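You operate a simulated robot arm through the tools that you are given. There is no shell and no other tool.

The job below is to be done with a simulated two-armed robot. You get a single attempt, and the scene is never put back.

Task
Put the white yarn cone marked "72" from the top of the green table in the purple tray and the white yarn cone that says "95" on the left part of the pack's top. Fetch the blue brush from the top of the green table and set it on the top of the green cabinet. Open the upper table drawer, put the red clip on the top of the green table away in the inside of the upper table drawer, then shut the drawer. Put the 3 mm blue spool from the top of the green table on top of the carton there. Put the brown cover on the top of the green table away on the shelf under the narrow bench. Take the green spool from the top of the green table and leave it on the plywood shelf on the rails. Any order will do. Set down upright: blue spool, green spool.
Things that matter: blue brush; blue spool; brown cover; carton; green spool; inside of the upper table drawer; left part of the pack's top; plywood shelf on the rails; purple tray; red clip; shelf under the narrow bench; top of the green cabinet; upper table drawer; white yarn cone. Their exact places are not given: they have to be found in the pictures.

It is judged by the outcome, as a careful person would: the job done as asked, and still so three seconds after it is handed in. It fails if anything else is knocked over, pushed out of place, dropped, spilled or broken. Lids that push on must go on centred and level and be pressed home; caps that screw on are set level and turned clockwise until they are tight.

Robot
Two 7-joint arms with two-finger parallel grippers on one trunk, on a base that drives. Base frame: it is fixed to the floor where the robot stands at the start and does not move with it; the origin is under the middle of the robot, x ahead of it, y to its left, z up. Lengths are in mm, angles in degrees, forces in N, time in s.
The left shoulder is at the start at [20, 138, 1421], the right one opposite. With the tool pointing down near the work surface each hand reaches from about 100 to 380 mm from the robot's upright axis, wherever it stands, measured 20 degrees to its own side. Places, roughly: blue brush (11x5x7 cm) [-300, -4000, 800]; blue spool [-250, -4500, 750]; brown cover (24x18x10 cm) [-400, -4700, 800]; carton [0, -4250, 750]; green spool [-250, -4500, 750]; inside of the upper table drawer [-700, -4500, 600]; left part of the pack's top [2900, -1400, 1200]; plywood shelf on the rails [1900, -5600, 700]; purple tray (35x21x5 cm) [-400, -3200, 800]; red clip (3x3x7 cm) [-200, -4100, 800]; shelf under the narrow bench [3400, -6900, 200]; top of the green cabinet (133x18 cm) [2120, -7480, 840]; upper table drawer [-700, -4500, 600]; white yarn cone [-250, -3750, 750]. Payload 1.57 kg a hand.
Tool frame (each hand has its own): the origin (TCP) lies between the finger pads and is the grasp point; the fingertips stand 30 mm ahead of it; z points along the fingers, y is the line along which they close. The gripper opens to 80 mm. The fingers are 17 mm wide and 12 mm thick; the gripper's body (40 by 82 mm) begins 80 mm behind the TCP.
Orientation is that of the tool frame in the base frame, as a unit quaternion [x, y, z, w]. With the fingers straight down and closing along the base's y, the tool's x points along the base's -x, its y along +y and its z along -z.

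Tools
- The arms move only by the tool step_arm. It takes "left_targets", "right_targets" or both (then of equal length, played together; a hand with none holds still); each is a list that holds one entry, the list of rows, each a list of 7 numbers: the turn, a rotation vector about the tool's x, y, z in degrees, then the shift along the tool's x, y, z in mm, then the closure, from 0 (fully open) to 1 (shut). In form: [[[rx, ry, rz, tx, ty, tz, gripper], ...]]. A call has 1 to 20 rows; each row shifts and turns the commanded pose from where the row before left it, along the tool's axes as they then stand. Each row takes 0.2 s and may step no farther than 50 mm and 8.6 degrees from the row before; otherwise, or with a gripper value out of range, the whole call is refused. Where a pose cannot be reached the arm comes as near as it can. A force on the tool above 40 N (or 10 N above the force at the start of the call, whichever is more), or a blocked arm, ends the call early, and 0.2 s more pass. Each finger travels about 45 mm/s and halts on what it meets, pressing with about 27 N; the grip force reading is that of the motor and also rises with nothing between the fingers. The clock runs only during rows and for 0.2 s after the last one: add rows that do not move to give the fingers time. It gives the time, the measured TCP pose, the force on the tool (base axes), the opening and the grip force at its end, in the units of the frame above (readings bear some noise), with the torque about the TCP (base axes, N m) and any sound that the robot's microphone picked up.
- Cameras (640 x 400 px; columns grow to the right, rows downward): "scene" is now at [178.5, -9.7, 1284.4]; the picture's right is [-0.09, -1.00, 0.00], its down [-0.73, 0.06, -0.68] and it looks along [0.67, -0.06, -0.74] (base axes); focal length 214 px, centre (320, 200). "left" rides on the left gripper at [72, 7, -122] in its tool frame; the picture's right is [-0.09, 1.00, 0.00], its down [-0.84, -0.08, -0.54] and it looks along [-0.54, -0.05, 0.84] (tool axes); focal length 238 px, centre (320, 200). "right" rides on the right gripper at [72, -7, -122] in its tool frame; the picture's right is [0.09, 1.00, 0.00], its down [-0.84, 0.08, -0.54] and it looks along [-0.54, 0.05, 0.84] (tool axes); focal length 238 px, centre (320, 200).
- camera(camera): a new picture of that camera. No time passes.
- move_column(by): slides the trunk up (or, below 0, down) by that many mm; the arms and the scene camera ride with it, the base frame stays. It gives what a move gives, with no picture.
- base_move(legs): drives the robot by 1 to 6 legs, each [ahead, left, turn to the left] in mm, mm and degrees, along the robot's own axes; the way and the turn of a leg run together, so that a leg with both is an arc; at most 1500 mm and 180 degrees a leg. The arms and the cameras ride along, it lands a little off, and it stops where it bumps. It gives what a move gives.
- turn_head(pan, tilt): turns the head with the scene camera to pan (to the left, within 60 degrees either way) and tilt (down, from -29 to 69), counted from straight ahead of the robot. It gives what a move gives.
- point_at(camera, pixels): for up to 12 pixels [column, row] of the newest picture of that camera ("zoom" is the newest enlarged one), the place [x, y, z] in the base frame of the surface seen there, good to about 2 mm. No time passes.
- enlarge(camera, box): a new picture of the part [left, top, right, bottom] of that camera's present view, enlarged. No time passes.
- finish_job(): hands the job in; it is judged then, once.

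Leave the grippers open and the arms clear of the work at the hand-in unless told otherwise.

The tools are called after "Emit:" as a command line: name --argument value ..., lists and objects as JSON in quotes. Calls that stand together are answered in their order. step_arm: Moves the arms, as the interface text tells. Its arguments: {"type":"object","properties":{"left_targets":{"type":"array"},"right_targets":{"type":"array"}},"required":[]} The other tools are called the same way: move_column (by) slides the trunk up or down; base_move (legs) drives the base; turn_head (pan, tilt) turns the head that bears the scene camera; camera (camera) takes a picture; point_at (camera, pixels) gives the place of the surface under pixels of a picture; enlarge (camera, box) takes an enlarged picture of a part of a camera's view; finish_job () hands the job in.

At the start:

```text
t: 0.0
left_tcp_pos: [213.2, 154.0, 1053.6]
left_ee_rot: [0.013, 0.998, 0.069, -0.001]
left_wrist_force: [0.2, 0.4, -0.7]
left_torque: [0.0, 0.0, 0.0]
left_gripper_width: 80.2
left_grasp_force: 0.0
right_tcp_pos: [222.3, -94.7, 1081.5]
right_ee_rot: [0.0, 1.0, 0.0, 0.0]
right_wrist_force: [0.3, 0.8, 0.2]
right_torque: [0.0, 0.01, -0.05]
right_gripper_width: 80.1
right_grasp_force: 0.0
trunk travel left (down, up): [-796.0, 444.0]
robot x, y, heading: [-1.4, 1.2, -0.2]
head pan, tilt: [-5.0, 47.4]
```

scene: 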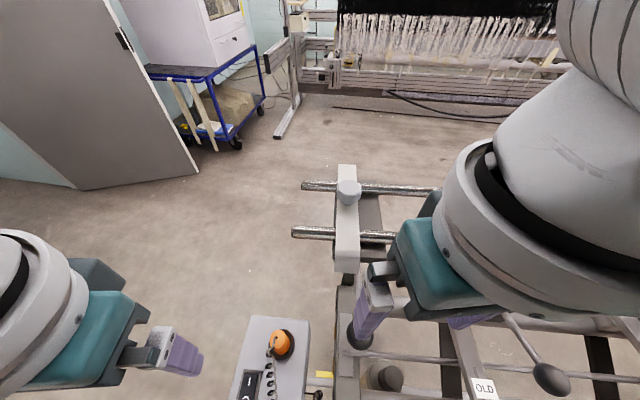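
right: 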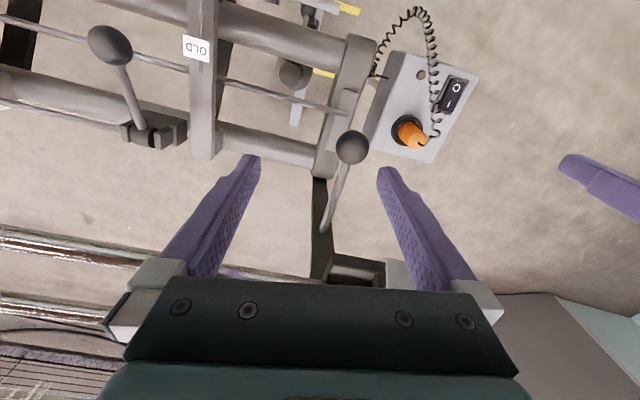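
left: 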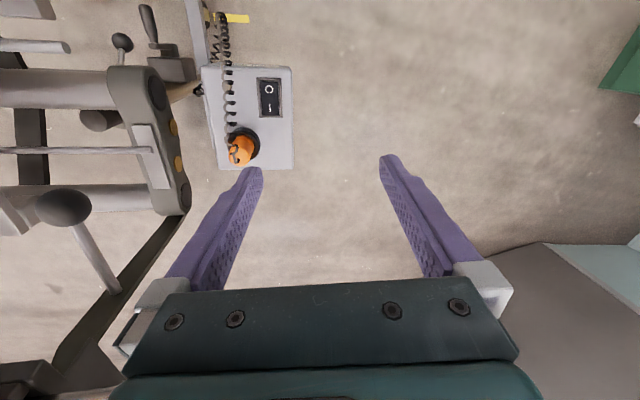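

I see a machine right in front of the robot, with a control box below. First I look around with the head: tilted less, to the left, ahead and right.

Emit:
turn_head --pan -60 --tilt 20

Emit:
camera --camera "scene"

Emit:
turn_head --pan 0 --tilt 20

Emit:
camera --camera "scene"

Emit:
turn_head --pan 60 --tilt 20

Emit:
camera --camera "scene"

```text
t: 1.2
left_tcp_pos: [213.4, 158.4, 1051.6]
left_ee_rot: [0.015, 0.997, 0.074, -0.001]
left_wrist_force: [0.0, -0.5, 0.6]
left_torque: [-0.01, 0.0, 0.0]
left_gripper_width: 80.2
left_grasp_force: 0.0
right_tcp_pos: [221.9, -94.5, 1081.0]
right_ee_rot: [0.0, 1.0, 0.0, 0.0]
right_wrist_force: [0.4, -0.3, -0.8]
right_torque: [-0.02, -0.02, 0.0]
right_gripper_width: 79.9
right_grasp_force: 0.0
trunk travel left (down, up): [-796.0, 444.0]
robot x, y, heading: [1.4, 3.3, -0.1]
head pan, tilt: [-60.0, 20.0]
```

```text
taken
```

scene: 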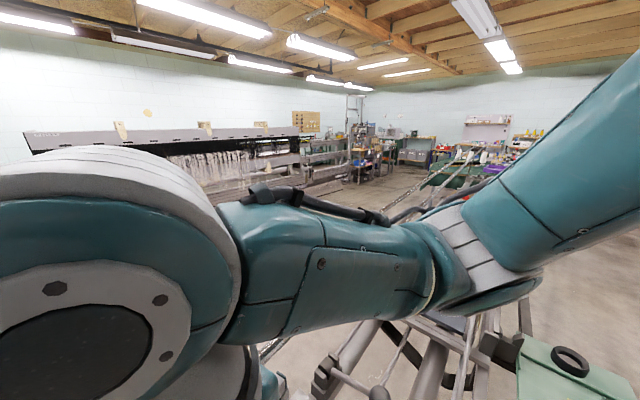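

```text
t: 2.5
left_tcp_pos: [214.0, 158.1, 1051.9]
left_ee_rot: [0.014, 0.997, 0.074, -0.001]
left_wrist_force: [0.9, -0.4, 0.4]
left_torque: [0.02, -0.01, 0.04]
left_gripper_width: 80.0
left_grasp_force: 0.1
right_tcp_pos: [222.4, -93.7, 1080.4]
right_ee_rot: [-0.001, 1.0, 0.0, 0.0]
right_wrist_force: [-0.5, 0.0, -0.2]
right_torque: [0.04, 0.0, -0.01]
right_gripper_width: 79.8
right_grasp_force: 0.1
trunk travel left (down, up): [-796.0, 444.0]
robot x, y, heading: [1.2, 3.4, 0.1]
head pan, tilt: [0.0, 20.0]
```

```text
taken
```

scene: 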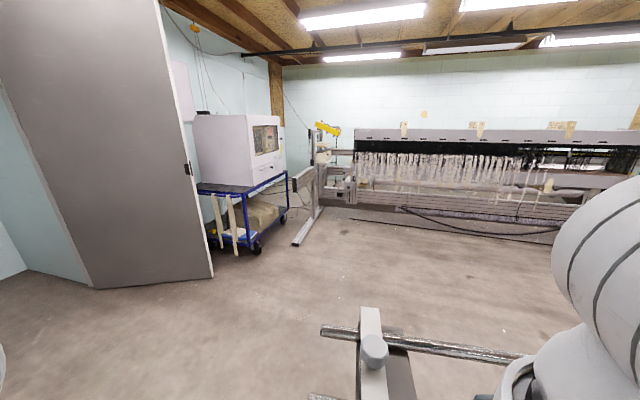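

```text
t: 3.8
left_tcp_pos: [213.7, 158.4, 1051.7]
left_ee_rot: [0.016, 0.997, 0.074, -0.001]
left_wrist_force: [-0.3, 0.0, -0.2]
left_torque: [-0.01, -0.03, -0.01]
left_gripper_width: 80.0
left_grasp_force: 0.0
right_tcp_pos: [221.7, -95.1, 1081.3]
right_ee_rot: [0.0, 1.0, 0.0, 0.0]
right_wrist_force: [0.7, -0.3, -0.1]
right_torque: [0.02, -0.03, 0.0]
right_gripper_width: 80.0
right_grasp_force: 0.1
trunk travel left (down, up): [-796.0, 444.0]
robot x, y, heading: [0.9, -2.4, 0.1]
head pan, tilt: [60.0, 20.0]
```

```text
taken
```

scene: 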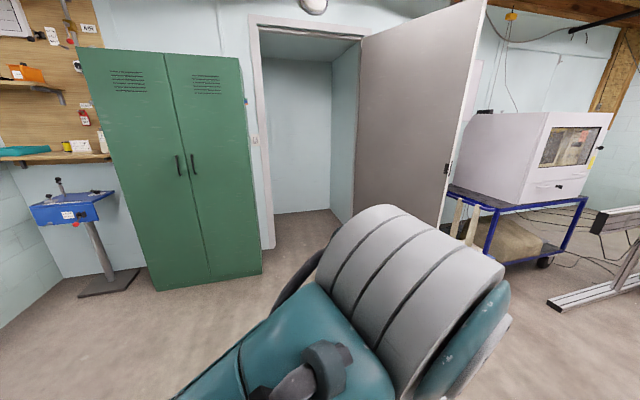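

The room is a weaving workshop; the table with the purple tray is far to the right (-y). I look down next to the robot to learn what stands near the base before driving.

Emit:
turn_head --pan 0 --tilt 60

Emit:
camera --camera "scene"

Emit:
point_at --camera "scene" --pixels '[[320, 50], [320, 150], [320, 250], [320, 350], [100, 150], [500, 100], [400, 200], [250, 250], [400, 300], [340, 200]]'

Emit:
turn_head --pan -60 --tilt 60

Emit:
camera --camera "scene"

Emit:
turn_head --pan 60 --tilt 60

Emit:
camera --camera "scene"

```text
t: 5.1
left_tcp_pos: [213.5, 158.0, 1052.4]
left_ee_rot: [0.015, 0.997, 0.074, 0.0]
left_wrist_force: [0.5, -0.7, -0.1]
left_torque: [0.0, -0.01, 0.0]
left_gripper_width: 80.1
left_grasp_force: 0.0
right_tcp_pos: [222.3, -94.7, 1081.5]
right_ee_rot: [0.0, 1.0, 0.0, -0.001]
right_wrist_force: [0.3, -0.3, -0.3]
right_torque: [-0.02, 0.03, 0.02]
right_gripper_width: 80.0
right_grasp_force: 0.2
trunk travel left (down, up): [-796.0, 444.0]
robot x, y, heading: [1.1, 0.5, 0.0]
head pan, tilt: [0.0, 60.0]
```

```text
taken
```

scene: 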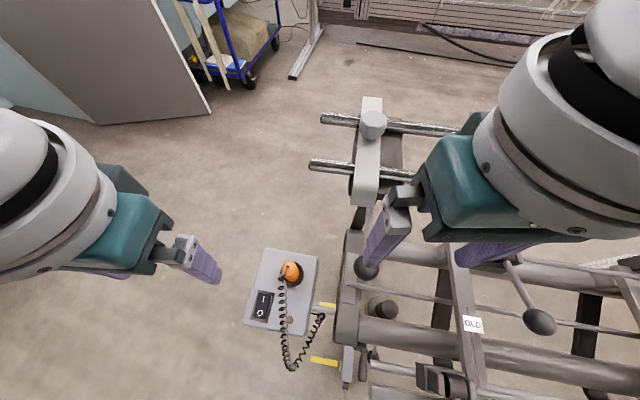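

```text
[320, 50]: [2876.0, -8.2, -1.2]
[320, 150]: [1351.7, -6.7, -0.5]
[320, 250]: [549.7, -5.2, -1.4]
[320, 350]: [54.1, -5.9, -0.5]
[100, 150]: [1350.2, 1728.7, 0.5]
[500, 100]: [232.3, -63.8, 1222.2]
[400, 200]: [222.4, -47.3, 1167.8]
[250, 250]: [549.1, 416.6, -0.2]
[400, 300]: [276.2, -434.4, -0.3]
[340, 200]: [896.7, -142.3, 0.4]
```

```text
t: 6.4
left_tcp_pos: [213.1, 158.1, 1052.6]
left_ee_rot: [0.015, 0.997, 0.074, -0.001]
left_wrist_force: [-0.4, -0.1, 0.0]
left_torque: [0.02, 0.01, -0.05]
left_gripper_width: 80.0
left_grasp_force: 0.0
right_tcp_pos: [221.3, -94.7, 1081.9]
right_ee_rot: [0.0, 1.0, 0.0, 0.0]
right_wrist_force: [0.9, -0.4, -0.2]
right_torque: [0.0, -0.01, -0.01]
right_gripper_width: 79.8
right_grasp_force: 0.0
trunk travel left (down, up): [-796.0, 444.0]
robot x, y, heading: [-0.4, -3.1, -0.2]
head pan, tilt: [-60.0, 60.0]
```

```text
taken
```

scene: 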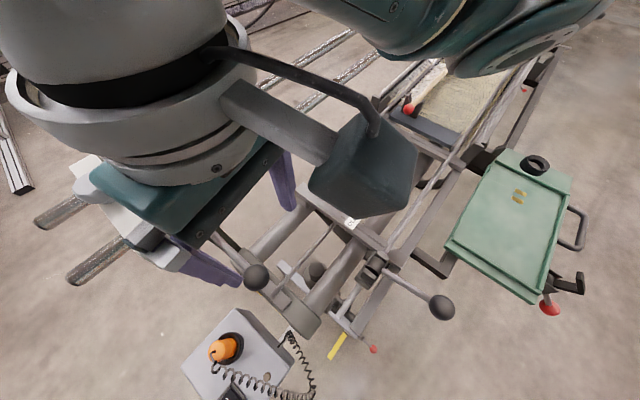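

```text
t: 8.4
left_tcp_pos: [212.8, 157.8, 1052.0]
left_ee_rot: [0.015, 0.997, 0.074, -0.001]
left_wrist_force: [0.5, 0.1, 0.3]
left_torque: [0.03, 0.0, 0.02]
left_gripper_width: 79.9
left_grasp_force: 0.2
right_tcp_pos: [221.1, -95.4, 1082.4]
right_ee_rot: [0.0, 1.0, 0.0, 0.0]
right_wrist_force: [0.9, -0.6, -0.3]
right_torque: [0.0, 0.04, -0.01]
right_gripper_width: 80.1
right_grasp_force: 0.0
trunk travel left (down, up): [-796.0, 444.0]
robot x, y, heading: [0.6, -0.2, -0.0]
head pan, tilt: [60.0, 60.0]
```

```text
taken
```

scene: 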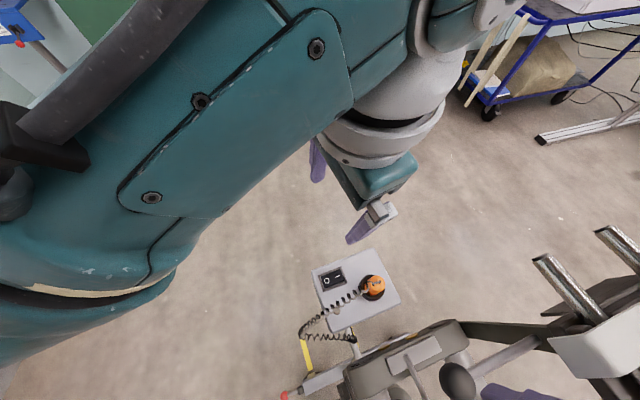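

I need coordinates of this machine next to the robot. I take the -60/60 view again and read several points.

Emit:
turn_head --pan -60 --tilt 55

Emit:
camera --camera "scene"

Emit:
point_at --camera "scene" --pixels '[[500, 240], [560, 220], [450, 240], [545, 290], [600, 80], [430, 320], [230, 370], [440, 70], [610, 300], [500, 340], [350, 350], [570, 30]]'

Emit:
turn_head --pan -60 --tilt 35

Emit:
camera --camera "scene"

```text
t: 10.4
left_tcp_pos: [213.2, 157.7, 1052.2]
left_ee_rot: [0.016, 0.997, 0.074, 0.0]
left_wrist_force: [0.2, 0.8, -0.3]
left_torque: [-0.01, 0.02, -0.05]
left_gripper_width: 80.3
left_grasp_force: 0.1
right_tcp_pos: [222.3, -95.3, 1081.3]
right_ee_rot: [0.0, 1.0, 0.001, -0.001]
right_wrist_force: [-0.6, 0.5, 0.0]
right_torque: [0.03, -0.02, -0.03]
right_gripper_width: 80.1
right_grasp_force: 0.0
trunk travel left (down, up): [-796.0, 444.0]
robot x, y, heading: [-0.0, 0.4, -0.1]
head pan, tilt: [-60.0, 55.0]
```

```text
taken
```

scene: 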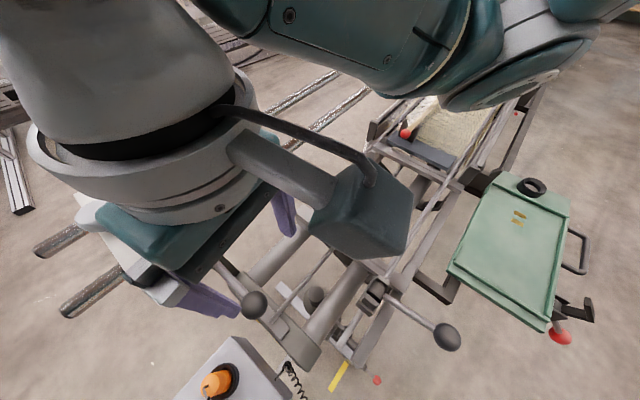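

```text
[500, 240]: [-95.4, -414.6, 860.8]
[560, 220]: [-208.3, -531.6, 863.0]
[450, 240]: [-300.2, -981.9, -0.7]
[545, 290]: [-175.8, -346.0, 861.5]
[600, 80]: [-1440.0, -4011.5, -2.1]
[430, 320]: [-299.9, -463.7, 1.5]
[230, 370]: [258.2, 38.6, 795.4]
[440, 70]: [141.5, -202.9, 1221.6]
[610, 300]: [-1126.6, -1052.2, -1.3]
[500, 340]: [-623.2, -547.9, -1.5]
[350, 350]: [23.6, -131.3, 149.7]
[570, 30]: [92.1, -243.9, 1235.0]
```

```text
t: 11.3
left_tcp_pos: [212.6, 156.5, 1051.9]
left_ee_rot: [0.015, 0.997, 0.074, -0.001]
left_wrist_force: [0.5, -0.6, -0.1]
left_torque: [0.01, 0.0, -0.01]
left_gripper_width: 80.0
left_grasp_force: 0.2
right_tcp_pos: [221.5, -94.3, 1080.3]
right_ee_rot: [0.0, 1.0, -0.001, 0.0]
right_wrist_force: [0.0, 0.1, 0.0]
right_torque: [0.0, 0.0, 0.02]
right_gripper_width: 79.9
right_grasp_force: 0.1
trunk travel left (down, up): [-796.0, 444.0]
robot x, y, heading: [-0.3, -0.0, -0.2]
head pan, tilt: [-60.0, 35.0]
```

```text
taken
```

scene: 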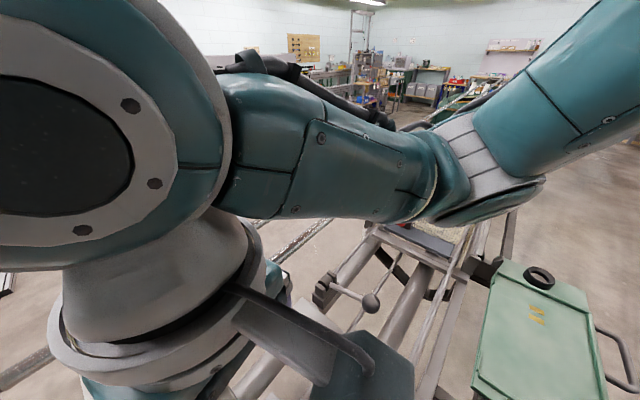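

The machine occupies x≈-300..900, y<-100 with a green panel at z≈860; left and ahead-left is free floor. I turn the robot left in place by 90° then look, to survey the area behind.

Emit:
turn_head --pan 0 --tilt 25

Emit:
base_move --legs '[[0, 0, 90]]'

Emit:
camera --camera "scene"

Emit:
turn_head --pan 60 --tilt 25

Emit:
camera --camera "scene"

```text
t: 12.6
left_tcp_pos: [213.5, 157.0, 1052.2]
left_ee_rot: [0.014, 0.997, 0.074, -0.001]
left_wrist_force: [0.1, -0.2, -0.7]
left_torque: [-0.03, 0.03, -0.02]
left_gripper_width: 80.2
left_grasp_force: 0.1
right_tcp_pos: [222.1, -94.7, 1082.0]
right_ee_rot: [0.0, 1.0, -0.001, -0.001]
right_wrist_force: [-0.1, 0.5, -0.2]
right_torque: [-0.03, 0.01, -0.03]
right_gripper_width: 80.4
right_grasp_force: 0.1
trunk travel left (down, up): [-796.0, 444.0]
robot x, y, heading: [-0.0, 3.8, -0.1]
head pan, tilt: [0.0, 25.0]
```

```text
t: 16.8
left_tcp_pos: [-153.4, 217.1, 1052.0]
left_ee_rot: [-0.688, 0.722, 0.053, -0.052]
left_wrist_force: [0.2, 0.5, 0.4]
left_torque: [-0.01, 0.01, -0.01]
left_gripper_width: 80.0
left_grasp_force: 0.0
right_tcp_pos: [99.3, 219.9, 1080.2]
right_ee_rot: [-0.7, 0.714, 0.001, 0.0]
right_wrist_force: [0.0, 0.2, 0.3]
right_torque: [-0.03, 0.0, 0.0]
right_gripper_width: 80.2
right_grasp_force: 0.0
trunk travel left (down, up): [-796.0, 444.0]
robot x, y, heading: [-4.0, -0.6, 89.2]
head pan, tilt: [0.0, 25.0]
```

```text
taken
```

scene: 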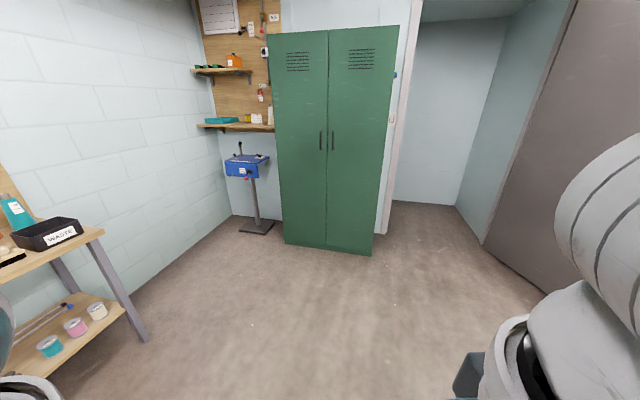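

```text
t: 18.1
left_tcp_pos: [-154.6, 215.8, 1052.2]
left_ee_rot: [-0.688, 0.721, 0.054, -0.054]
left_wrist_force: [0.1, -0.3, -0.9]
left_torque: [0.04, 0.01, 0.0]
left_gripper_width: 80.0
left_grasp_force: 0.0
right_tcp_pos: [99.0, 220.1, 1081.1]
right_ee_rot: [-0.701, 0.713, 0.0, -0.001]
right_wrist_force: [-0.4, -0.1, 1.2]
right_torque: [0.0, 0.01, 0.0]
right_gripper_width: 80.1
right_grasp_force: 0.1
trunk travel left (down, up): [-796.0, 444.0]
robot x, y, heading: [0.4, 2.9, 89.0]
head pan, tilt: [60.0, 25.0]
```

```text
taken
```

scene: 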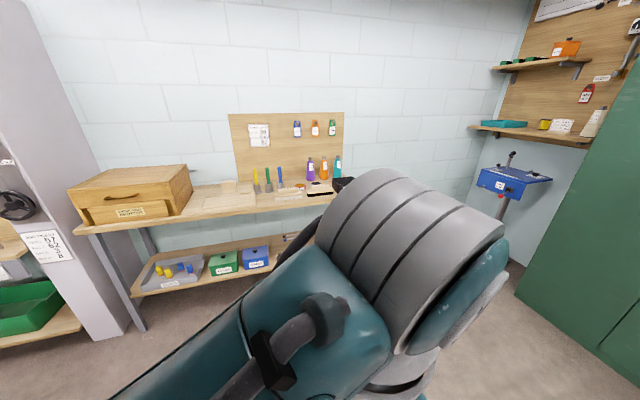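

Behind is a wooden bench along a wall at -x. I read its position and keep turning.

Emit:
point_at --camera "scene" --pixels '[[100, 228], [250, 208], [130, 330], [300, 190], [60, 330], [130, 60]]'

Emit:
turn_head --pan 0 --tilt 25

Emit:
base_move --legs '[[0, 0, 90]]'

Emit:
camera --camera "scene"

Emit:
turn_head --pan 60 --tilt 25

Emit:
camera --camera "scene"

```text
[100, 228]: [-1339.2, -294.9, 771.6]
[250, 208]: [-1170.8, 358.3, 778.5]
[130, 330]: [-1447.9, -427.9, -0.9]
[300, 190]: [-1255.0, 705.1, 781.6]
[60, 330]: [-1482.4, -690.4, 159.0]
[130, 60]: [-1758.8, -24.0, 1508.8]
```

```text
t: 19.4
left_tcp_pos: [-155.2, 216.9, 1051.9]
left_ee_rot: [-0.688, 0.721, 0.054, -0.053]
left_wrist_force: [-0.4, -0.2, 0.2]
left_torque: [0.01, -0.02, 0.01]
left_gripper_width: 79.8
left_grasp_force: 0.1
right_tcp_pos: [98.7, 221.0, 1080.5]
right_ee_rot: [-0.702, 0.713, 0.001, 0.0]
right_wrist_force: [-0.5, -0.1, 0.7]
right_torque: [0.03, 0.02, -0.02]
right_gripper_width: 80.0
right_grasp_force: 0.0
trunk travel left (down, up): [-796.0, 444.0]
robot x, y, heading: [0.2, -2.6, 89.2]
head pan, tilt: [0.0, 25.0]
```

```text
t: 23.6
left_tcp_pos: [-215.1, -155.7, 1053.2]
left_ee_rot: [0.997, -0.022, 0.0, 0.075]
left_wrist_force: [-0.3, -0.6, 0.4]
left_torque: [0.01, -0.01, -0.01]
left_gripper_width: 80.2
left_grasp_force: 0.1
right_tcp_pos: [-220.4, 96.9, 1082.0]
right_ee_rot: [1.0, -0.007, 0.001, -0.001]
right_wrist_force: [-0.6, -0.4, 0.0]
right_torque: [0.01, -0.01, 0.01]
right_gripper_width: 80.0
right_grasp_force: 0.0
trunk travel left (down, up): [-796.0, 444.0]
robot x, y, heading: [0.7, 0.6, 179.5]
head pan, tilt: [0.0, 25.0]
```

```text
taken
```

scene: 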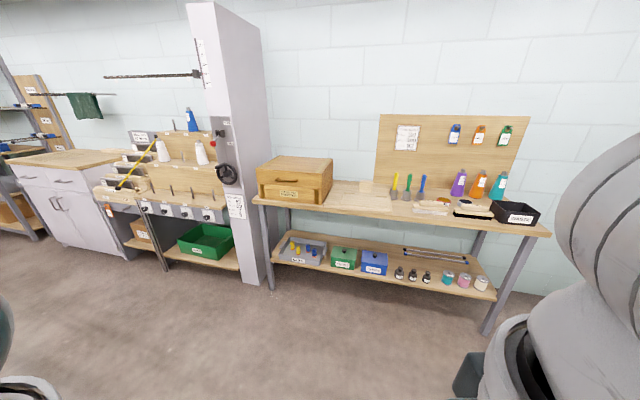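

```text
t: 24.9
left_tcp_pos: [-214.8, -156.0, 1052.0]
left_ee_rot: [0.997, -0.022, 0.0, 0.077]
left_wrist_force: [0.4, 0.3, -0.8]
left_torque: [0.03, 0.01, 0.03]
left_gripper_width: 80.0
left_grasp_force: 0.1
right_tcp_pos: [-220.5, 98.1, 1080.8]
right_ee_rot: [1.0, -0.006, -0.001, 0.0]
right_wrist_force: [0.5, 0.4, 0.4]
right_torque: [0.0, 0.02, -0.02]
right_gripper_width: 80.3
right_grasp_force: 0.0
trunk travel left (down, up): [-796.0, 444.0]
robot x, y, heading: [-2.1, -1.6, 179.1]
head pan, tilt: [60.0, 25.0]
```

```text
taken
```

scene: 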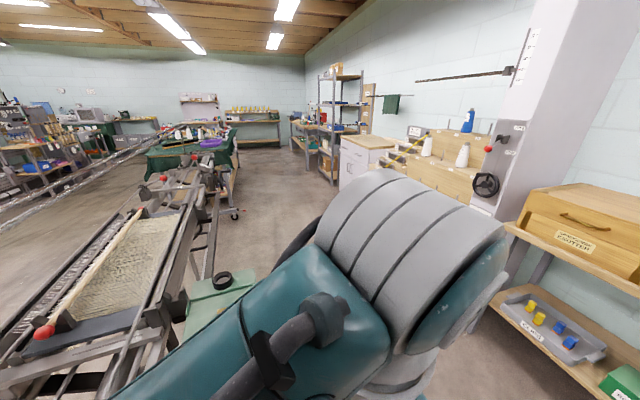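

I see the aisle along -y between the bench (x≈-1200) and the machine. I read points on the aisle, cabinet and the green table with the purple tray.

Emit:
point_at --camera "scene" --pixels '[[228, 208], [205, 143], [150, 150], [230, 160], [350, 175], [258, 270], [200, 250], [250, 240], [340, 150], [405, 165], [180, 290], [300, 180]]'

Emit:
enlarge --camera "scene" --box '[0, 80, 400, 280]'

```text
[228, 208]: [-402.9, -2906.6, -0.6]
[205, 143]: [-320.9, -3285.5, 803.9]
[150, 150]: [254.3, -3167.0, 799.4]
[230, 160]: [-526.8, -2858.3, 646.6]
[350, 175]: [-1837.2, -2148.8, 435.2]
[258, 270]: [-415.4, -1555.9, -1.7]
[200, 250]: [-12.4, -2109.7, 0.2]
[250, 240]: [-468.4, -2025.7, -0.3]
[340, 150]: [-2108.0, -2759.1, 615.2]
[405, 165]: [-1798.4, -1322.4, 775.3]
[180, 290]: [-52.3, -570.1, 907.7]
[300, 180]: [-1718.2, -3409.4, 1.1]
```

```text
1.60 times, centred on (200, 180) of scene
```

zoom: 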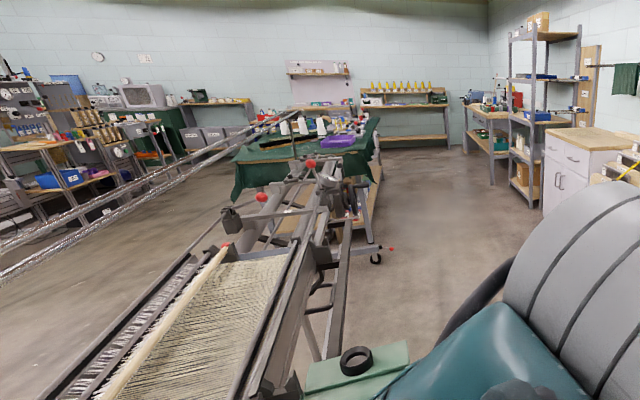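

Aisle is free between x≈-400 and x≈-1170. I drive ahead 780 mm (to x≈-780), then turn left 90° to face -y and look.

Emit:
turn_head --pan 0 --tilt 25

Emit:
base_move --legs '[[780, 0, 0], [0, 0, 91]]'

Emit:
camera --camera "scene"

```text
t: 26.2
left_tcp_pos: [-215.5, -155.8, 1051.1]
left_ee_rot: [0.997, -0.022, 0.001, 0.077]
left_wrist_force: [0.4, 0.3, -1.2]
left_torque: [0.0, 0.02, -0.03]
left_gripper_width: 79.9
left_grasp_force: 0.1
right_tcp_pos: [-220.9, 98.4, 1081.2]
right_ee_rot: [1.0, -0.006, 0.0, 0.0]
right_wrist_force: [-0.2, 0.7, 0.4]
right_torque: [0.02, -0.02, 0.0]
right_gripper_width: 80.0
right_grasp_force: 0.1
trunk travel left (down, up): [-796.0, 444.0]
robot x, y, heading: [0.1, 1.3, 179.4]
head pan, tilt: [0.0, 25.0]
```

```text
t: 34.2
left_tcp_pos: [-620.6, -205.9, 1052.2]
left_ee_rot: [0.723, 0.687, 0.054, 0.055]
left_wrist_force: [-0.2, 0.1, 0.2]
left_torque: [0.01, -0.01, -0.03]
left_gripper_width: 79.9
left_grasp_force: 0.0
right_tcp_pos: [-875.0, -209.4, 1081.1]
right_ee_rot: [0.714, 0.7, 0.001, 0.0]
right_wrist_force: [-0.1, 0.3, -0.4]
right_torque: [0.01, 0.0, -0.02]
right_gripper_width: 79.9
right_grasp_force: 0.2
trunk travel left (down, up): [-796.0, 444.0]
robot x, y, heading: [-773.9, 11.5, -91.4]
head pan, tilt: [0.0, 25.0]
```

```text
taken
```

scene: 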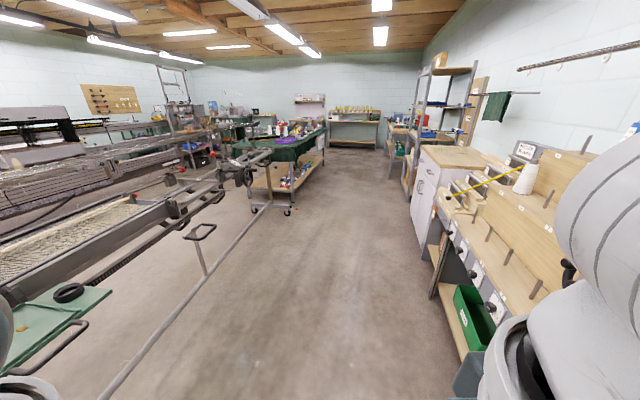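

A long bar at floor level along the machine. I read points along it and the free floor.

Emit:
point_at --camera "scene" --pixels '[[110, 390], [200, 280], [265, 205], [205, 228], [288, 210], [300, 175], [320, 135], [400, 270], [460, 340], [430, 180], [405, 135], [340, 160]]'

Emit:
enlarge --camera "scene" --box '[200, 80, 440, 230]'

```text
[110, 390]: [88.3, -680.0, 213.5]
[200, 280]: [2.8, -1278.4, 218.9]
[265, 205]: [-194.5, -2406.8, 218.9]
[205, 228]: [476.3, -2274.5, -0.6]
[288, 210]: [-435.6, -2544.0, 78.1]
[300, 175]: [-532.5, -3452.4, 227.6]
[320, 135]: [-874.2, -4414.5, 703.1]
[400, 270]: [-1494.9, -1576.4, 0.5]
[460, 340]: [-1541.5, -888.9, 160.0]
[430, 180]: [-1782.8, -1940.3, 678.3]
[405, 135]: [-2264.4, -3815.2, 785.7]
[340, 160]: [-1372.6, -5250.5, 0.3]
```

```text
2.67 times, centred on (320, 155) of scene
```

zoom: 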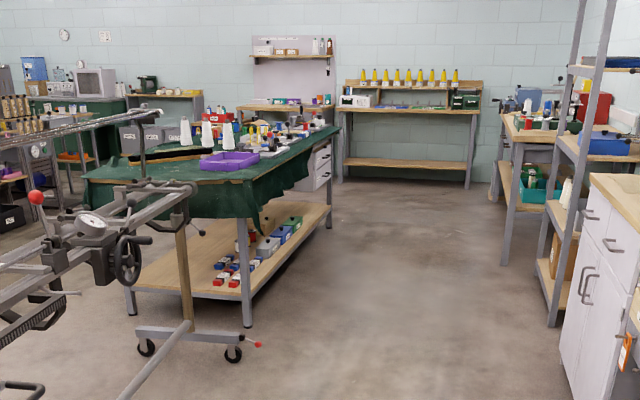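

The table with yarn cones, tray and drawers lies ahead on the left. I drive down the middle of the aisle.

Emit:
base_move --legs '[[1200, -150, 0], [1200, -100, 0]]'

Emit:
turn_head --pan 35 --tilt 25

Emit:
camera --camera "scene"

```text
t: 45.9
left_tcp_pos: [-921.9, -2578.4, 1053.1]
left_ee_rot: [0.724, 0.686, 0.054, 0.055]
left_wrist_force: [0.0, 0.8, 0.0]
left_torque: [-0.03, 0.03, -0.02]
left_gripper_width: 80.0
left_grasp_force: 0.0
right_tcp_pos: [-1176.2, -2581.2, 1081.4]
right_ee_rot: [0.715, 0.699, 0.0, 0.0]
right_wrist_force: [-0.3, 0.0, -0.3]
right_torque: [0.0, 0.04, 0.0]
right_gripper_width: 79.9
right_grasp_force: 0.1
trunk travel left (down, up): [-796.0, 444.0]
robot x, y, heading: [-1078.4, -2364.2, -91.2]
head pan, tilt: [0.0, 25.0]
```

```text
t: 46.9
left_tcp_pos: [-921.2, -2579.4, 1051.8]
left_ee_rot: [0.723, 0.686, 0.054, 0.055]
left_wrist_force: [-0.2, -0.5, -0.4]
left_torque: [-0.01, 0.01, -0.03]
left_gripper_width: 80.1
left_grasp_force: 0.1
right_tcp_pos: [-1176.6, -2580.9, 1081.3]
right_ee_rot: [0.714, 0.7, 0.0, -0.001]
right_wrist_force: [1.3, 1.1, -0.8]
right_torque: [-0.01, 0.02, 0.06]
right_gripper_width: 79.9
right_grasp_force: 0.0
trunk travel left (down, up): [-796.0, 444.0]
robot x, y, heading: [-1073.9, -2357.9, -91.3]
head pan, tilt: [35.0, 25.0]
```

```text
taken
```

scene: 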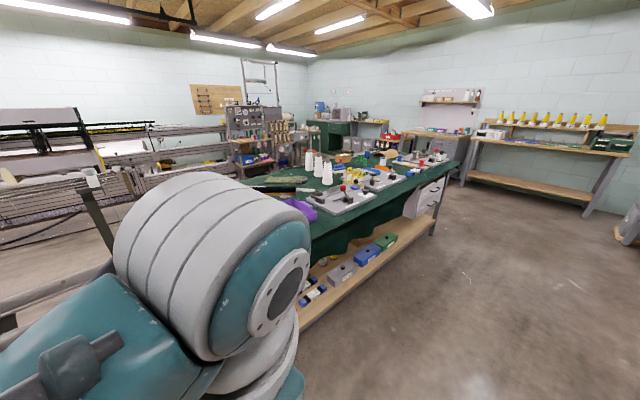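

I turn left to face the table (+x).

Emit:
base_move --legs '[[300, 0, 0], [0, 0, 91]]'

Emit:
turn_head --pan -30 --tilt 30

Emit:
camera --camera "scene"

Emit:
turn_head --pan 0 --tilt 30

Emit:
camera --camera "scene"

```text
t: 52.8
left_tcp_pos: [-869.9, -2503.4, 1052.3]
left_ee_rot: [0.017, 0.997, 0.076, 0.0]
left_wrist_force: [-0.8, 0.2, 0.2]
left_torque: [0.04, -0.03, 0.01]
left_gripper_width: 80.0
left_grasp_force: 0.1
right_tcp_pos: [-861.0, -2758.1, 1080.6]
right_ee_rot: [0.003, 1.0, 0.001, 0.0]
right_wrist_force: [0.3, 0.1, 0.4]
right_torque: [0.0, 0.0, 0.01]
right_gripper_width: 80.1
right_grasp_force: 0.1
trunk travel left (down, up): [-796.0, 444.0]
robot x, y, heading: [-1082.3, -2663.0, -0.3]
head pan, tilt: [35.0, 25.0]
```

```text
t: 54.2
left_tcp_pos: [-870.4, -2502.9, 1050.9]
left_ee_rot: [0.017, 0.997, 0.076, 0.0]
left_wrist_force: [0.1, 0.4, 0.3]
left_torque: [0.02, 0.0, 0.0]
left_gripper_width: 80.0
left_grasp_force: 0.1
right_tcp_pos: [-861.8, -2757.6, 1080.7]
right_ee_rot: [0.002, 1.0, 0.0, -0.001]
right_wrist_force: [0.0, -1.0, 0.0]
right_torque: [-0.03, 0.0, -0.03]
right_gripper_width: 80.0
right_grasp_force: 0.0
trunk travel left (down, up): [-796.0, 444.0]
robot x, y, heading: [-1084.8, -2656.2, -0.4]
head pan, tilt: [-30.0, 30.0]
```

```text
taken
```

scene: 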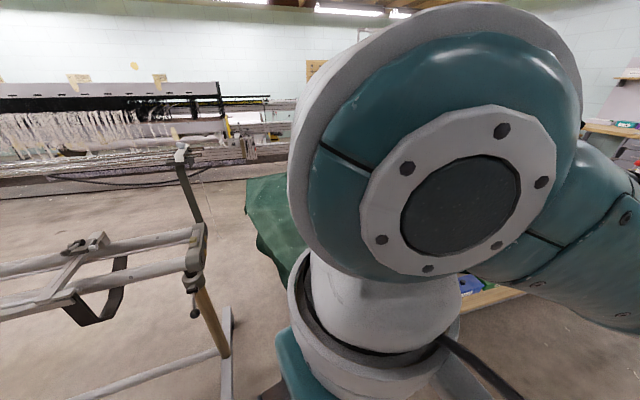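

```text
t: 55.1
left_tcp_pos: [-869.9, -2501.8, 1052.6]
left_ee_rot: [0.017, 0.997, 0.077, 0.0]
left_wrist_force: [0.7, 0.0, 0.2]
left_torque: [0.0, -0.03, 0.02]
left_gripper_width: 80.0
left_grasp_force: 0.2
right_tcp_pos: [-862.4, -2756.9, 1080.6]
right_ee_rot: [0.003, 1.0, 0.0, -0.001]
right_wrist_force: [0.6, -0.7, -1.0]
right_torque: [-0.03, 0.02, 0.0]
right_gripper_width: 79.9
right_grasp_force: 0.1
trunk travel left (down, up): [-796.0, 444.0]
robot x, y, heading: [-1080.9, -2665.4, -0.4]
head pan, tilt: [0.0, 30.0]
```

```text
taken
```

scene: 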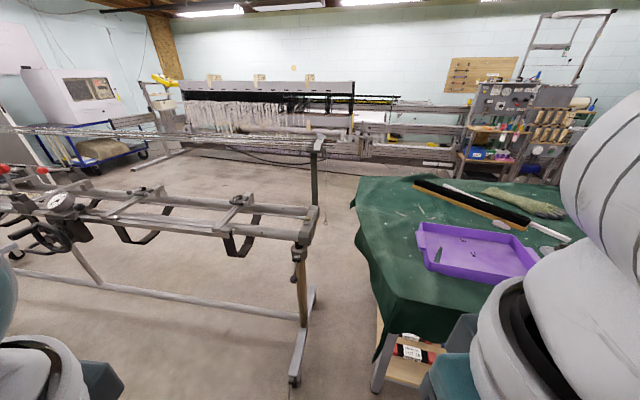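

The tray is visible at (475,255). I drive right 900 mm along the table, keeping x≈-1080, and look again.

Emit:
base_move --legs '[[-60, -900, 0]]'

Emit:
turn_head --pan 0 --tilt 35

Emit:
camera --camera "scene"

```text
t: 59.9
left_tcp_pos: [-931.0, -3400.5, 1051.9]
left_ee_rot: [0.012, 0.997, 0.077, -0.001]
left_wrist_force: [0.2, -0.3, -0.3]
left_torque: [0.01, -0.04, -0.03]
left_gripper_width: 80.3
left_grasp_force: 0.0
right_tcp_pos: [-919.9, -3654.2, 1081.8]
right_ee_rot: [-0.004, 1.0, 0.0, 0.0]
right_wrist_force: [-0.5, -0.5, 0.0]
right_torque: [0.02, 0.0, -0.02]
right_gripper_width: 79.9
right_grasp_force: 0.2
trunk travel left (down, up): [-796.0, 444.0]
robot x, y, heading: [-1144.9, -3562.3, 0.5]
head pan, tilt: [0.0, 30.0]
```

```text
t: 60.5
left_tcp_pos: [-930.6, -3399.9, 1052.4]
left_ee_rot: [0.012, 0.997, 0.078, -0.001]
left_wrist_force: [0.1, -0.3, -0.2]
left_torque: [0.01, 0.06, 0.0]
left_gripper_width: 80.4
left_grasp_force: 0.0
right_tcp_pos: [-919.6, -3653.5, 1081.5]
right_ee_rot: [-0.004, 1.0, 0.0, -0.001]
right_wrist_force: [-0.3, 0.9, 0.2]
right_torque: [-0.03, 0.02, 0.03]
right_gripper_width: 80.2
right_grasp_force: 0.0
trunk travel left (down, up): [-796.0, 444.0]
robot x, y, heading: [-1144.6, -3562.4, 0.7]
head pan, tilt: [0.0, 35.0]
```

```text
taken
```

scene: 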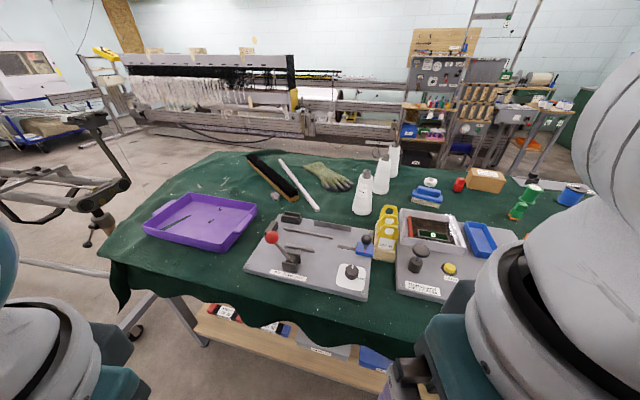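

Emit:
enlarge --camera "scene" --box '[320, 130, 600, 305]'

Emit:
point_at --camera "scene" --pixels '[[362, 212], [381, 192], [393, 175], [200, 220], [312, 196], [486, 180], [524, 205], [571, 196], [459, 184], [480, 240], [310, 270], [240, 305]]'

```text
2.29 times, centred on (460, 218) of scene
```

zoom: 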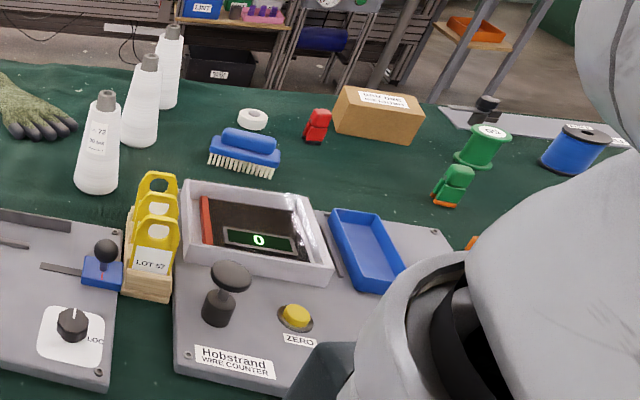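

```text
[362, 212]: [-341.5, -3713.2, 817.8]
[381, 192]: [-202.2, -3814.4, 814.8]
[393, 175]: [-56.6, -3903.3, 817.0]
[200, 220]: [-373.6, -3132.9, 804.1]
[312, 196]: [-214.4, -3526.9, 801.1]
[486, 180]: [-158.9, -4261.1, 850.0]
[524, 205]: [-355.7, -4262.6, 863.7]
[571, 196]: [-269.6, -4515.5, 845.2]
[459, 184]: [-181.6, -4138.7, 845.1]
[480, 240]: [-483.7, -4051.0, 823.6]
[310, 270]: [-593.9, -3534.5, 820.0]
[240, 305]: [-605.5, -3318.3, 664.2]
```

I see three white cones (zoom (98,145), (142,100), (170,70)), blue brush, red clip, carton, green things and blue spool. I enlarge the cones and the right side for labels.

Emit:
enlarge --camera "scene" --box '[345, 130, 415, 220]'

Emit:
enlarge --camera "scene" --box '[440, 150, 600, 250]'

Emit:
point_at --camera "scene" --pixels '[[300, 156], [340, 158], [420, 165], [440, 170], [455, 168], [545, 182], [210, 152], [160, 180], [120, 235], [110, 290], [400, 345], [190, 300]]'

```text
4.44 times, centred on (380, 175) of scene
```

zoom: 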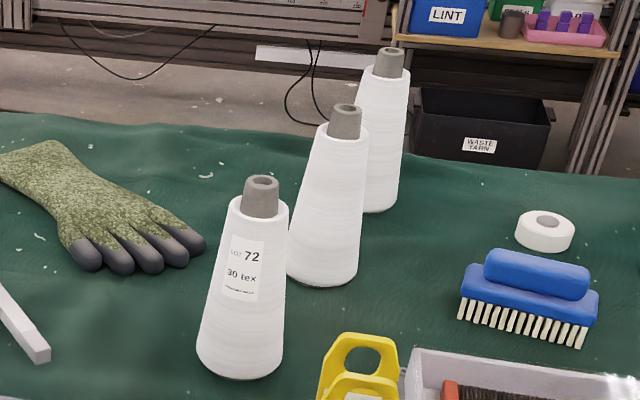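

```text
4.00 times, centred on (520, 200) of scene
```

zoom: 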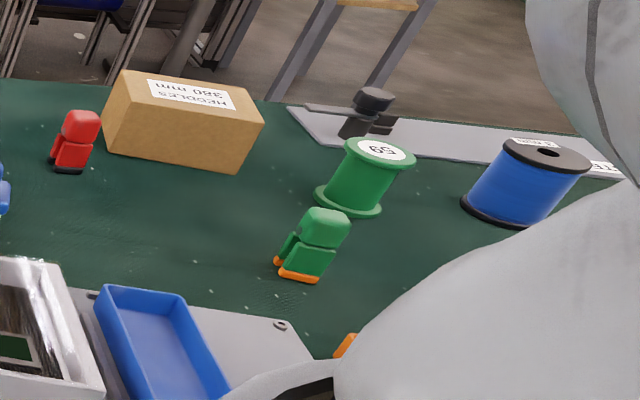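

```text
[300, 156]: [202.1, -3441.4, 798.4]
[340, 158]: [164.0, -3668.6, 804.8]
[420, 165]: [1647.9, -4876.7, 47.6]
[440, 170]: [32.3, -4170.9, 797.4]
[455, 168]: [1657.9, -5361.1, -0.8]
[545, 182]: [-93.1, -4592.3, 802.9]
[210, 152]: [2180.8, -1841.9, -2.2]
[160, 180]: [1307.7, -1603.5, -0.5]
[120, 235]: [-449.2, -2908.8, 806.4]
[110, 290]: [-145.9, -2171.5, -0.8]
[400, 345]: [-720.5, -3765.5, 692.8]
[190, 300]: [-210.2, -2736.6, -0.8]
```

Cone 1 is marked "72". I drive farther right to see the other half of the table.

Emit:
base_move --legs '[[-200, -950, 0]]'

Emit:
camera --camera "scene"

```text
t: 65.6
left_tcp_pos: [-1124.6, -4352.1, 1052.5]
left_ee_rot: [0.007, 0.997, 0.078, -0.001]
left_wrist_force: [-0.1, -0.4, 0.3]
left_torque: [0.02, 0.0, -0.01]
left_gripper_width: 79.9
left_grasp_force: 0.0
right_tcp_pos: [-1111.1, -4606.5, 1079.8]
right_ee_rot: [-0.008, 1.0, 0.0, 0.0]
right_wrist_force: [0.7, -0.2, -0.3]
right_torque: [0.0, 0.01, -0.02]
right_gripper_width: 80.0
right_grasp_force: 0.1
trunk travel left (down, up): [-796.0, 444.0]
robot x, y, heading: [-1335.1, -4515.1, 0.9]
head pan, tilt: [0.0, 35.0]
```

```text
taken
```

scene: 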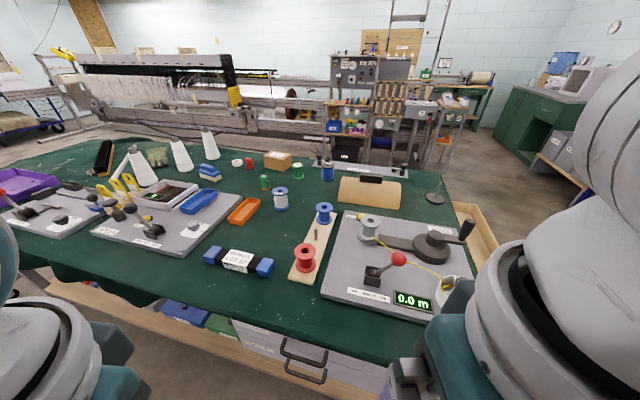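

Emit:
enlarge --camera "scene" --box '[220, 140, 480, 302]'

Emit:
enlarge --camera "scene" --box '[225, 300, 425, 400]'

Emit:
point_at --camera "scene" --pixels '[[270, 340], [305, 368], [240, 340], [265, 181], [298, 172], [327, 173], [280, 200], [323, 213], [370, 190], [210, 170], [249, 165], [278, 160]]'

```text
2.46 times, centred on (350, 221) of scene
```

zoom: 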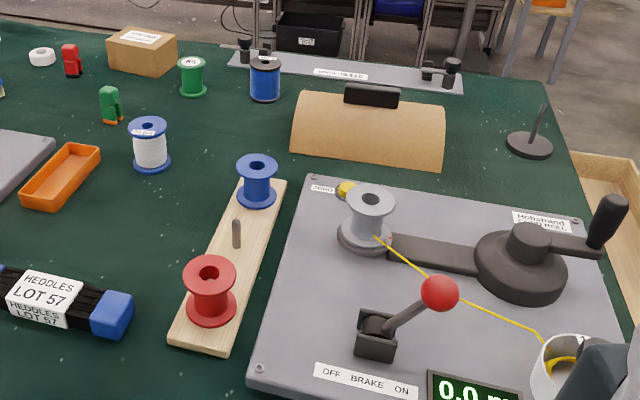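

```text
3.20 times, centred on (325, 350) of scene
```

zoom: 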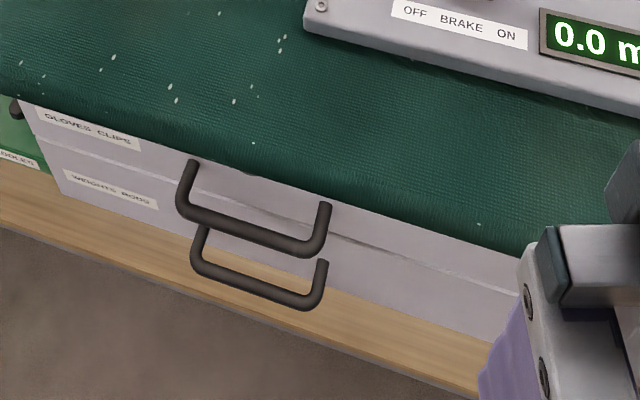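

```text
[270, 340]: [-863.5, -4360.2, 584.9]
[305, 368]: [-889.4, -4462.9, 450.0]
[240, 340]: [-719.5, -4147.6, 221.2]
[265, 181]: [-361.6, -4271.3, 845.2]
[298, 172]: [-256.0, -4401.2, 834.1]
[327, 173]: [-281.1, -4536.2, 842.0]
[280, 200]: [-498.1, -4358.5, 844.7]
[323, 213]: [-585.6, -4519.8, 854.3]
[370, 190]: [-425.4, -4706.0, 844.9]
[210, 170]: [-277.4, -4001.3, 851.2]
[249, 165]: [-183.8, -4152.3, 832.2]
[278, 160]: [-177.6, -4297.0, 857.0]
```

I see the drawers (upper "GLOVES CLIPS") with bow handles and several spools. I enlarge on the spools to read labels.

Emit:
enlarge --camera "scene" --box '[255, 145, 345, 220]'

Emit:
enlarge --camera "scene" --box '[330, 165, 410, 215]'

Emit:
enlarge --camera "scene" --box '[190, 145, 270, 195]'

```text
5.33 times, centred on (300, 182) of scene
```

zoom: 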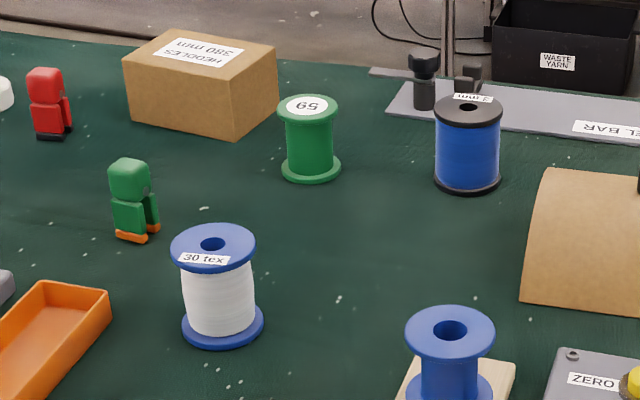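

```text
8.00 times, centred on (370, 190) of scene
```

zoom: 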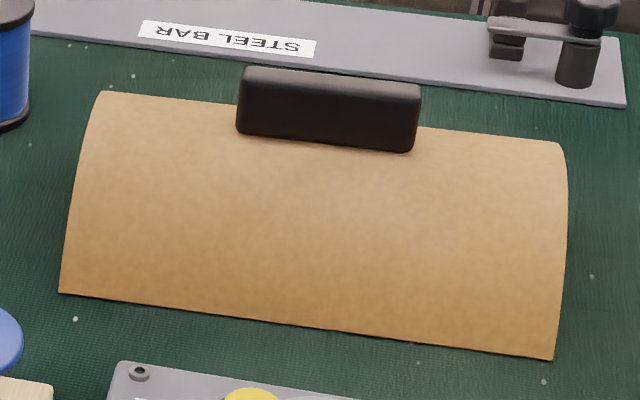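

```text
8.00 times, centred on (230, 170) of scene
```

zoom: 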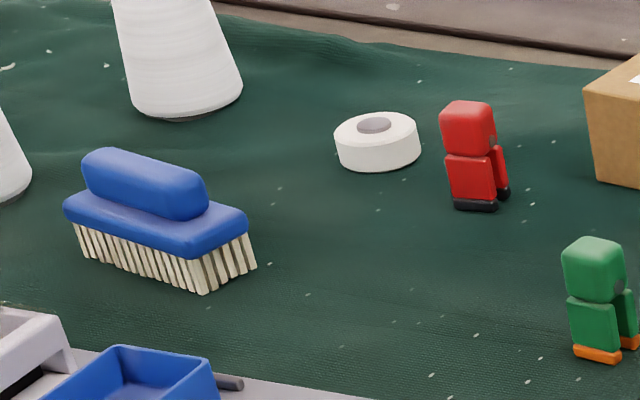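

Labels noted: white-thread spool "30 tex", green spool with disk label, blue spool with black flanges labelled "3 mm" (to verify from the other side). Now I check my own base footprint by looking straight down.

Emit:
turn_head --pan 0 --tilt 69

Emit:
camera --camera "scene"

Emit:
point_at --camera "scene" --pixels '[[320, 399], [320, 380], [320, 340], [200, 380], [440, 380], [320, 300], [150, 395], [500, 395]]'

```text
t: 66.6
left_tcp_pos: [-1123.0, -4352.7, 1052.3]
left_ee_rot: [0.007, 0.997, 0.077, -0.001]
left_wrist_force: [0.6, 0.7, 0.1]
left_torque: [0.02, 0.01, 0.01]
left_gripper_width: 79.9
left_grasp_force: 0.1
right_tcp_pos: [-1109.5, -4606.9, 1080.6]
right_ee_rot: [-0.008, 1.0, 0.0, 0.0]
right_wrist_force: [-0.6, 0.6, -0.1]
right_torque: [0.01, -0.04, 0.0]
right_gripper_width: 79.8
right_grasp_force: 0.0
trunk travel left (down, up): [-796.0, 444.0]
robot x, y, heading: [-1339.6, -4513.3, 1.0]
head pan, tilt: [0.0, 68.8]
```

```text
taken
```

scene: 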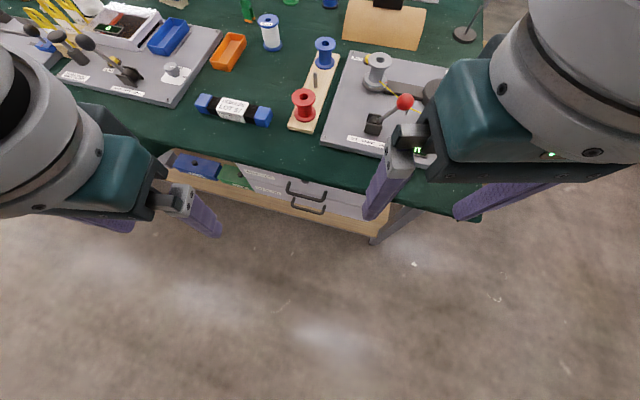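

```text
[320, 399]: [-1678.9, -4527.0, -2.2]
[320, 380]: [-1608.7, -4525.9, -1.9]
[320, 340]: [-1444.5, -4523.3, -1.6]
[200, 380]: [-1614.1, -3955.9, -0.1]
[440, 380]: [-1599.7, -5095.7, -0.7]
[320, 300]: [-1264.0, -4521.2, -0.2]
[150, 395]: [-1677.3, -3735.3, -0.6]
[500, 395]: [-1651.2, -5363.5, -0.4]
```

The floor is visible even behind my axis, so there's no wide base under me; the robot may be able to stand very near or over the table. I raise the trunk 150 mm for clearance and approach the table in steps to see.

Emit:
move_column --by 150

Emit:
base_move --legs '[[350, 0, 0]]'

Emit:
camera --camera "scene"

```text
t: 68.4
left_tcp_pos: [-1124.4, -4351.4, 1202.2]
left_ee_rot: [0.007, 0.997, 0.077, -0.001]
left_wrist_force: [0.3, 0.1, -0.8]
left_torque: [0.01, -0.04, -0.01]
left_gripper_width: 80.1
left_grasp_force: 0.1
right_tcp_pos: [-1111.8, -4607.0, 1230.9]
right_ee_rot: [-0.008, 1.0, -0.001, 0.0]
right_wrist_force: [-0.1, -0.2, 0.3]
right_torque: [-0.02, 0.03, 0.02]
right_gripper_width: 80.0
right_grasp_force: 0.2
trunk travel left (down, up): [-946.0, 294.0]
robot x, y, heading: [-1333.0, -4514.9, 0.8]
head pan, tilt: [0.0, 68.8]
```

```text
t: 70.6
left_tcp_pos: [-784.6, -4347.6, 1202.6]
left_ee_rot: [0.007, 0.997, 0.078, -0.001]
left_wrist_force: [0.3, 0.5, 0.2]
left_torque: [-0.02, 0.01, 0.0]
left_gripper_width: 80.0
left_grasp_force: 0.0
right_tcp_pos: [-769.7, -4600.9, 1230.7]
right_ee_rot: [-0.007, 1.0, 0.0, 0.001]
right_wrist_force: [-0.2, -0.2, -0.2]
right_torque: [-0.02, -0.01, 0.0]
right_gripper_width: 80.0
right_grasp_force: 0.1
trunk travel left (down, up): [-946.0, 294.0]
robot x, y, heading: [-994.0, -4513.2, 0.8]
head pan, tilt: [0.0, 68.8]
```

```text
taken
```

scene: 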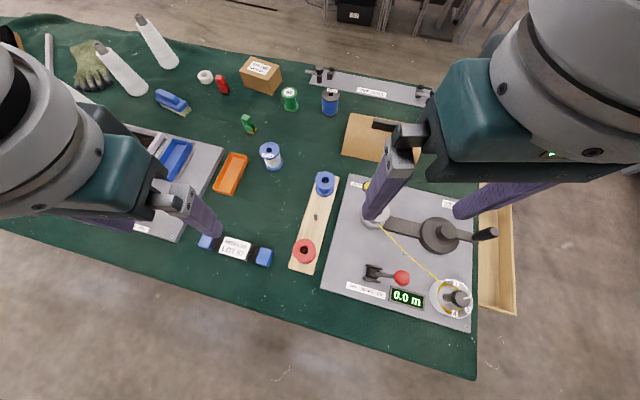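

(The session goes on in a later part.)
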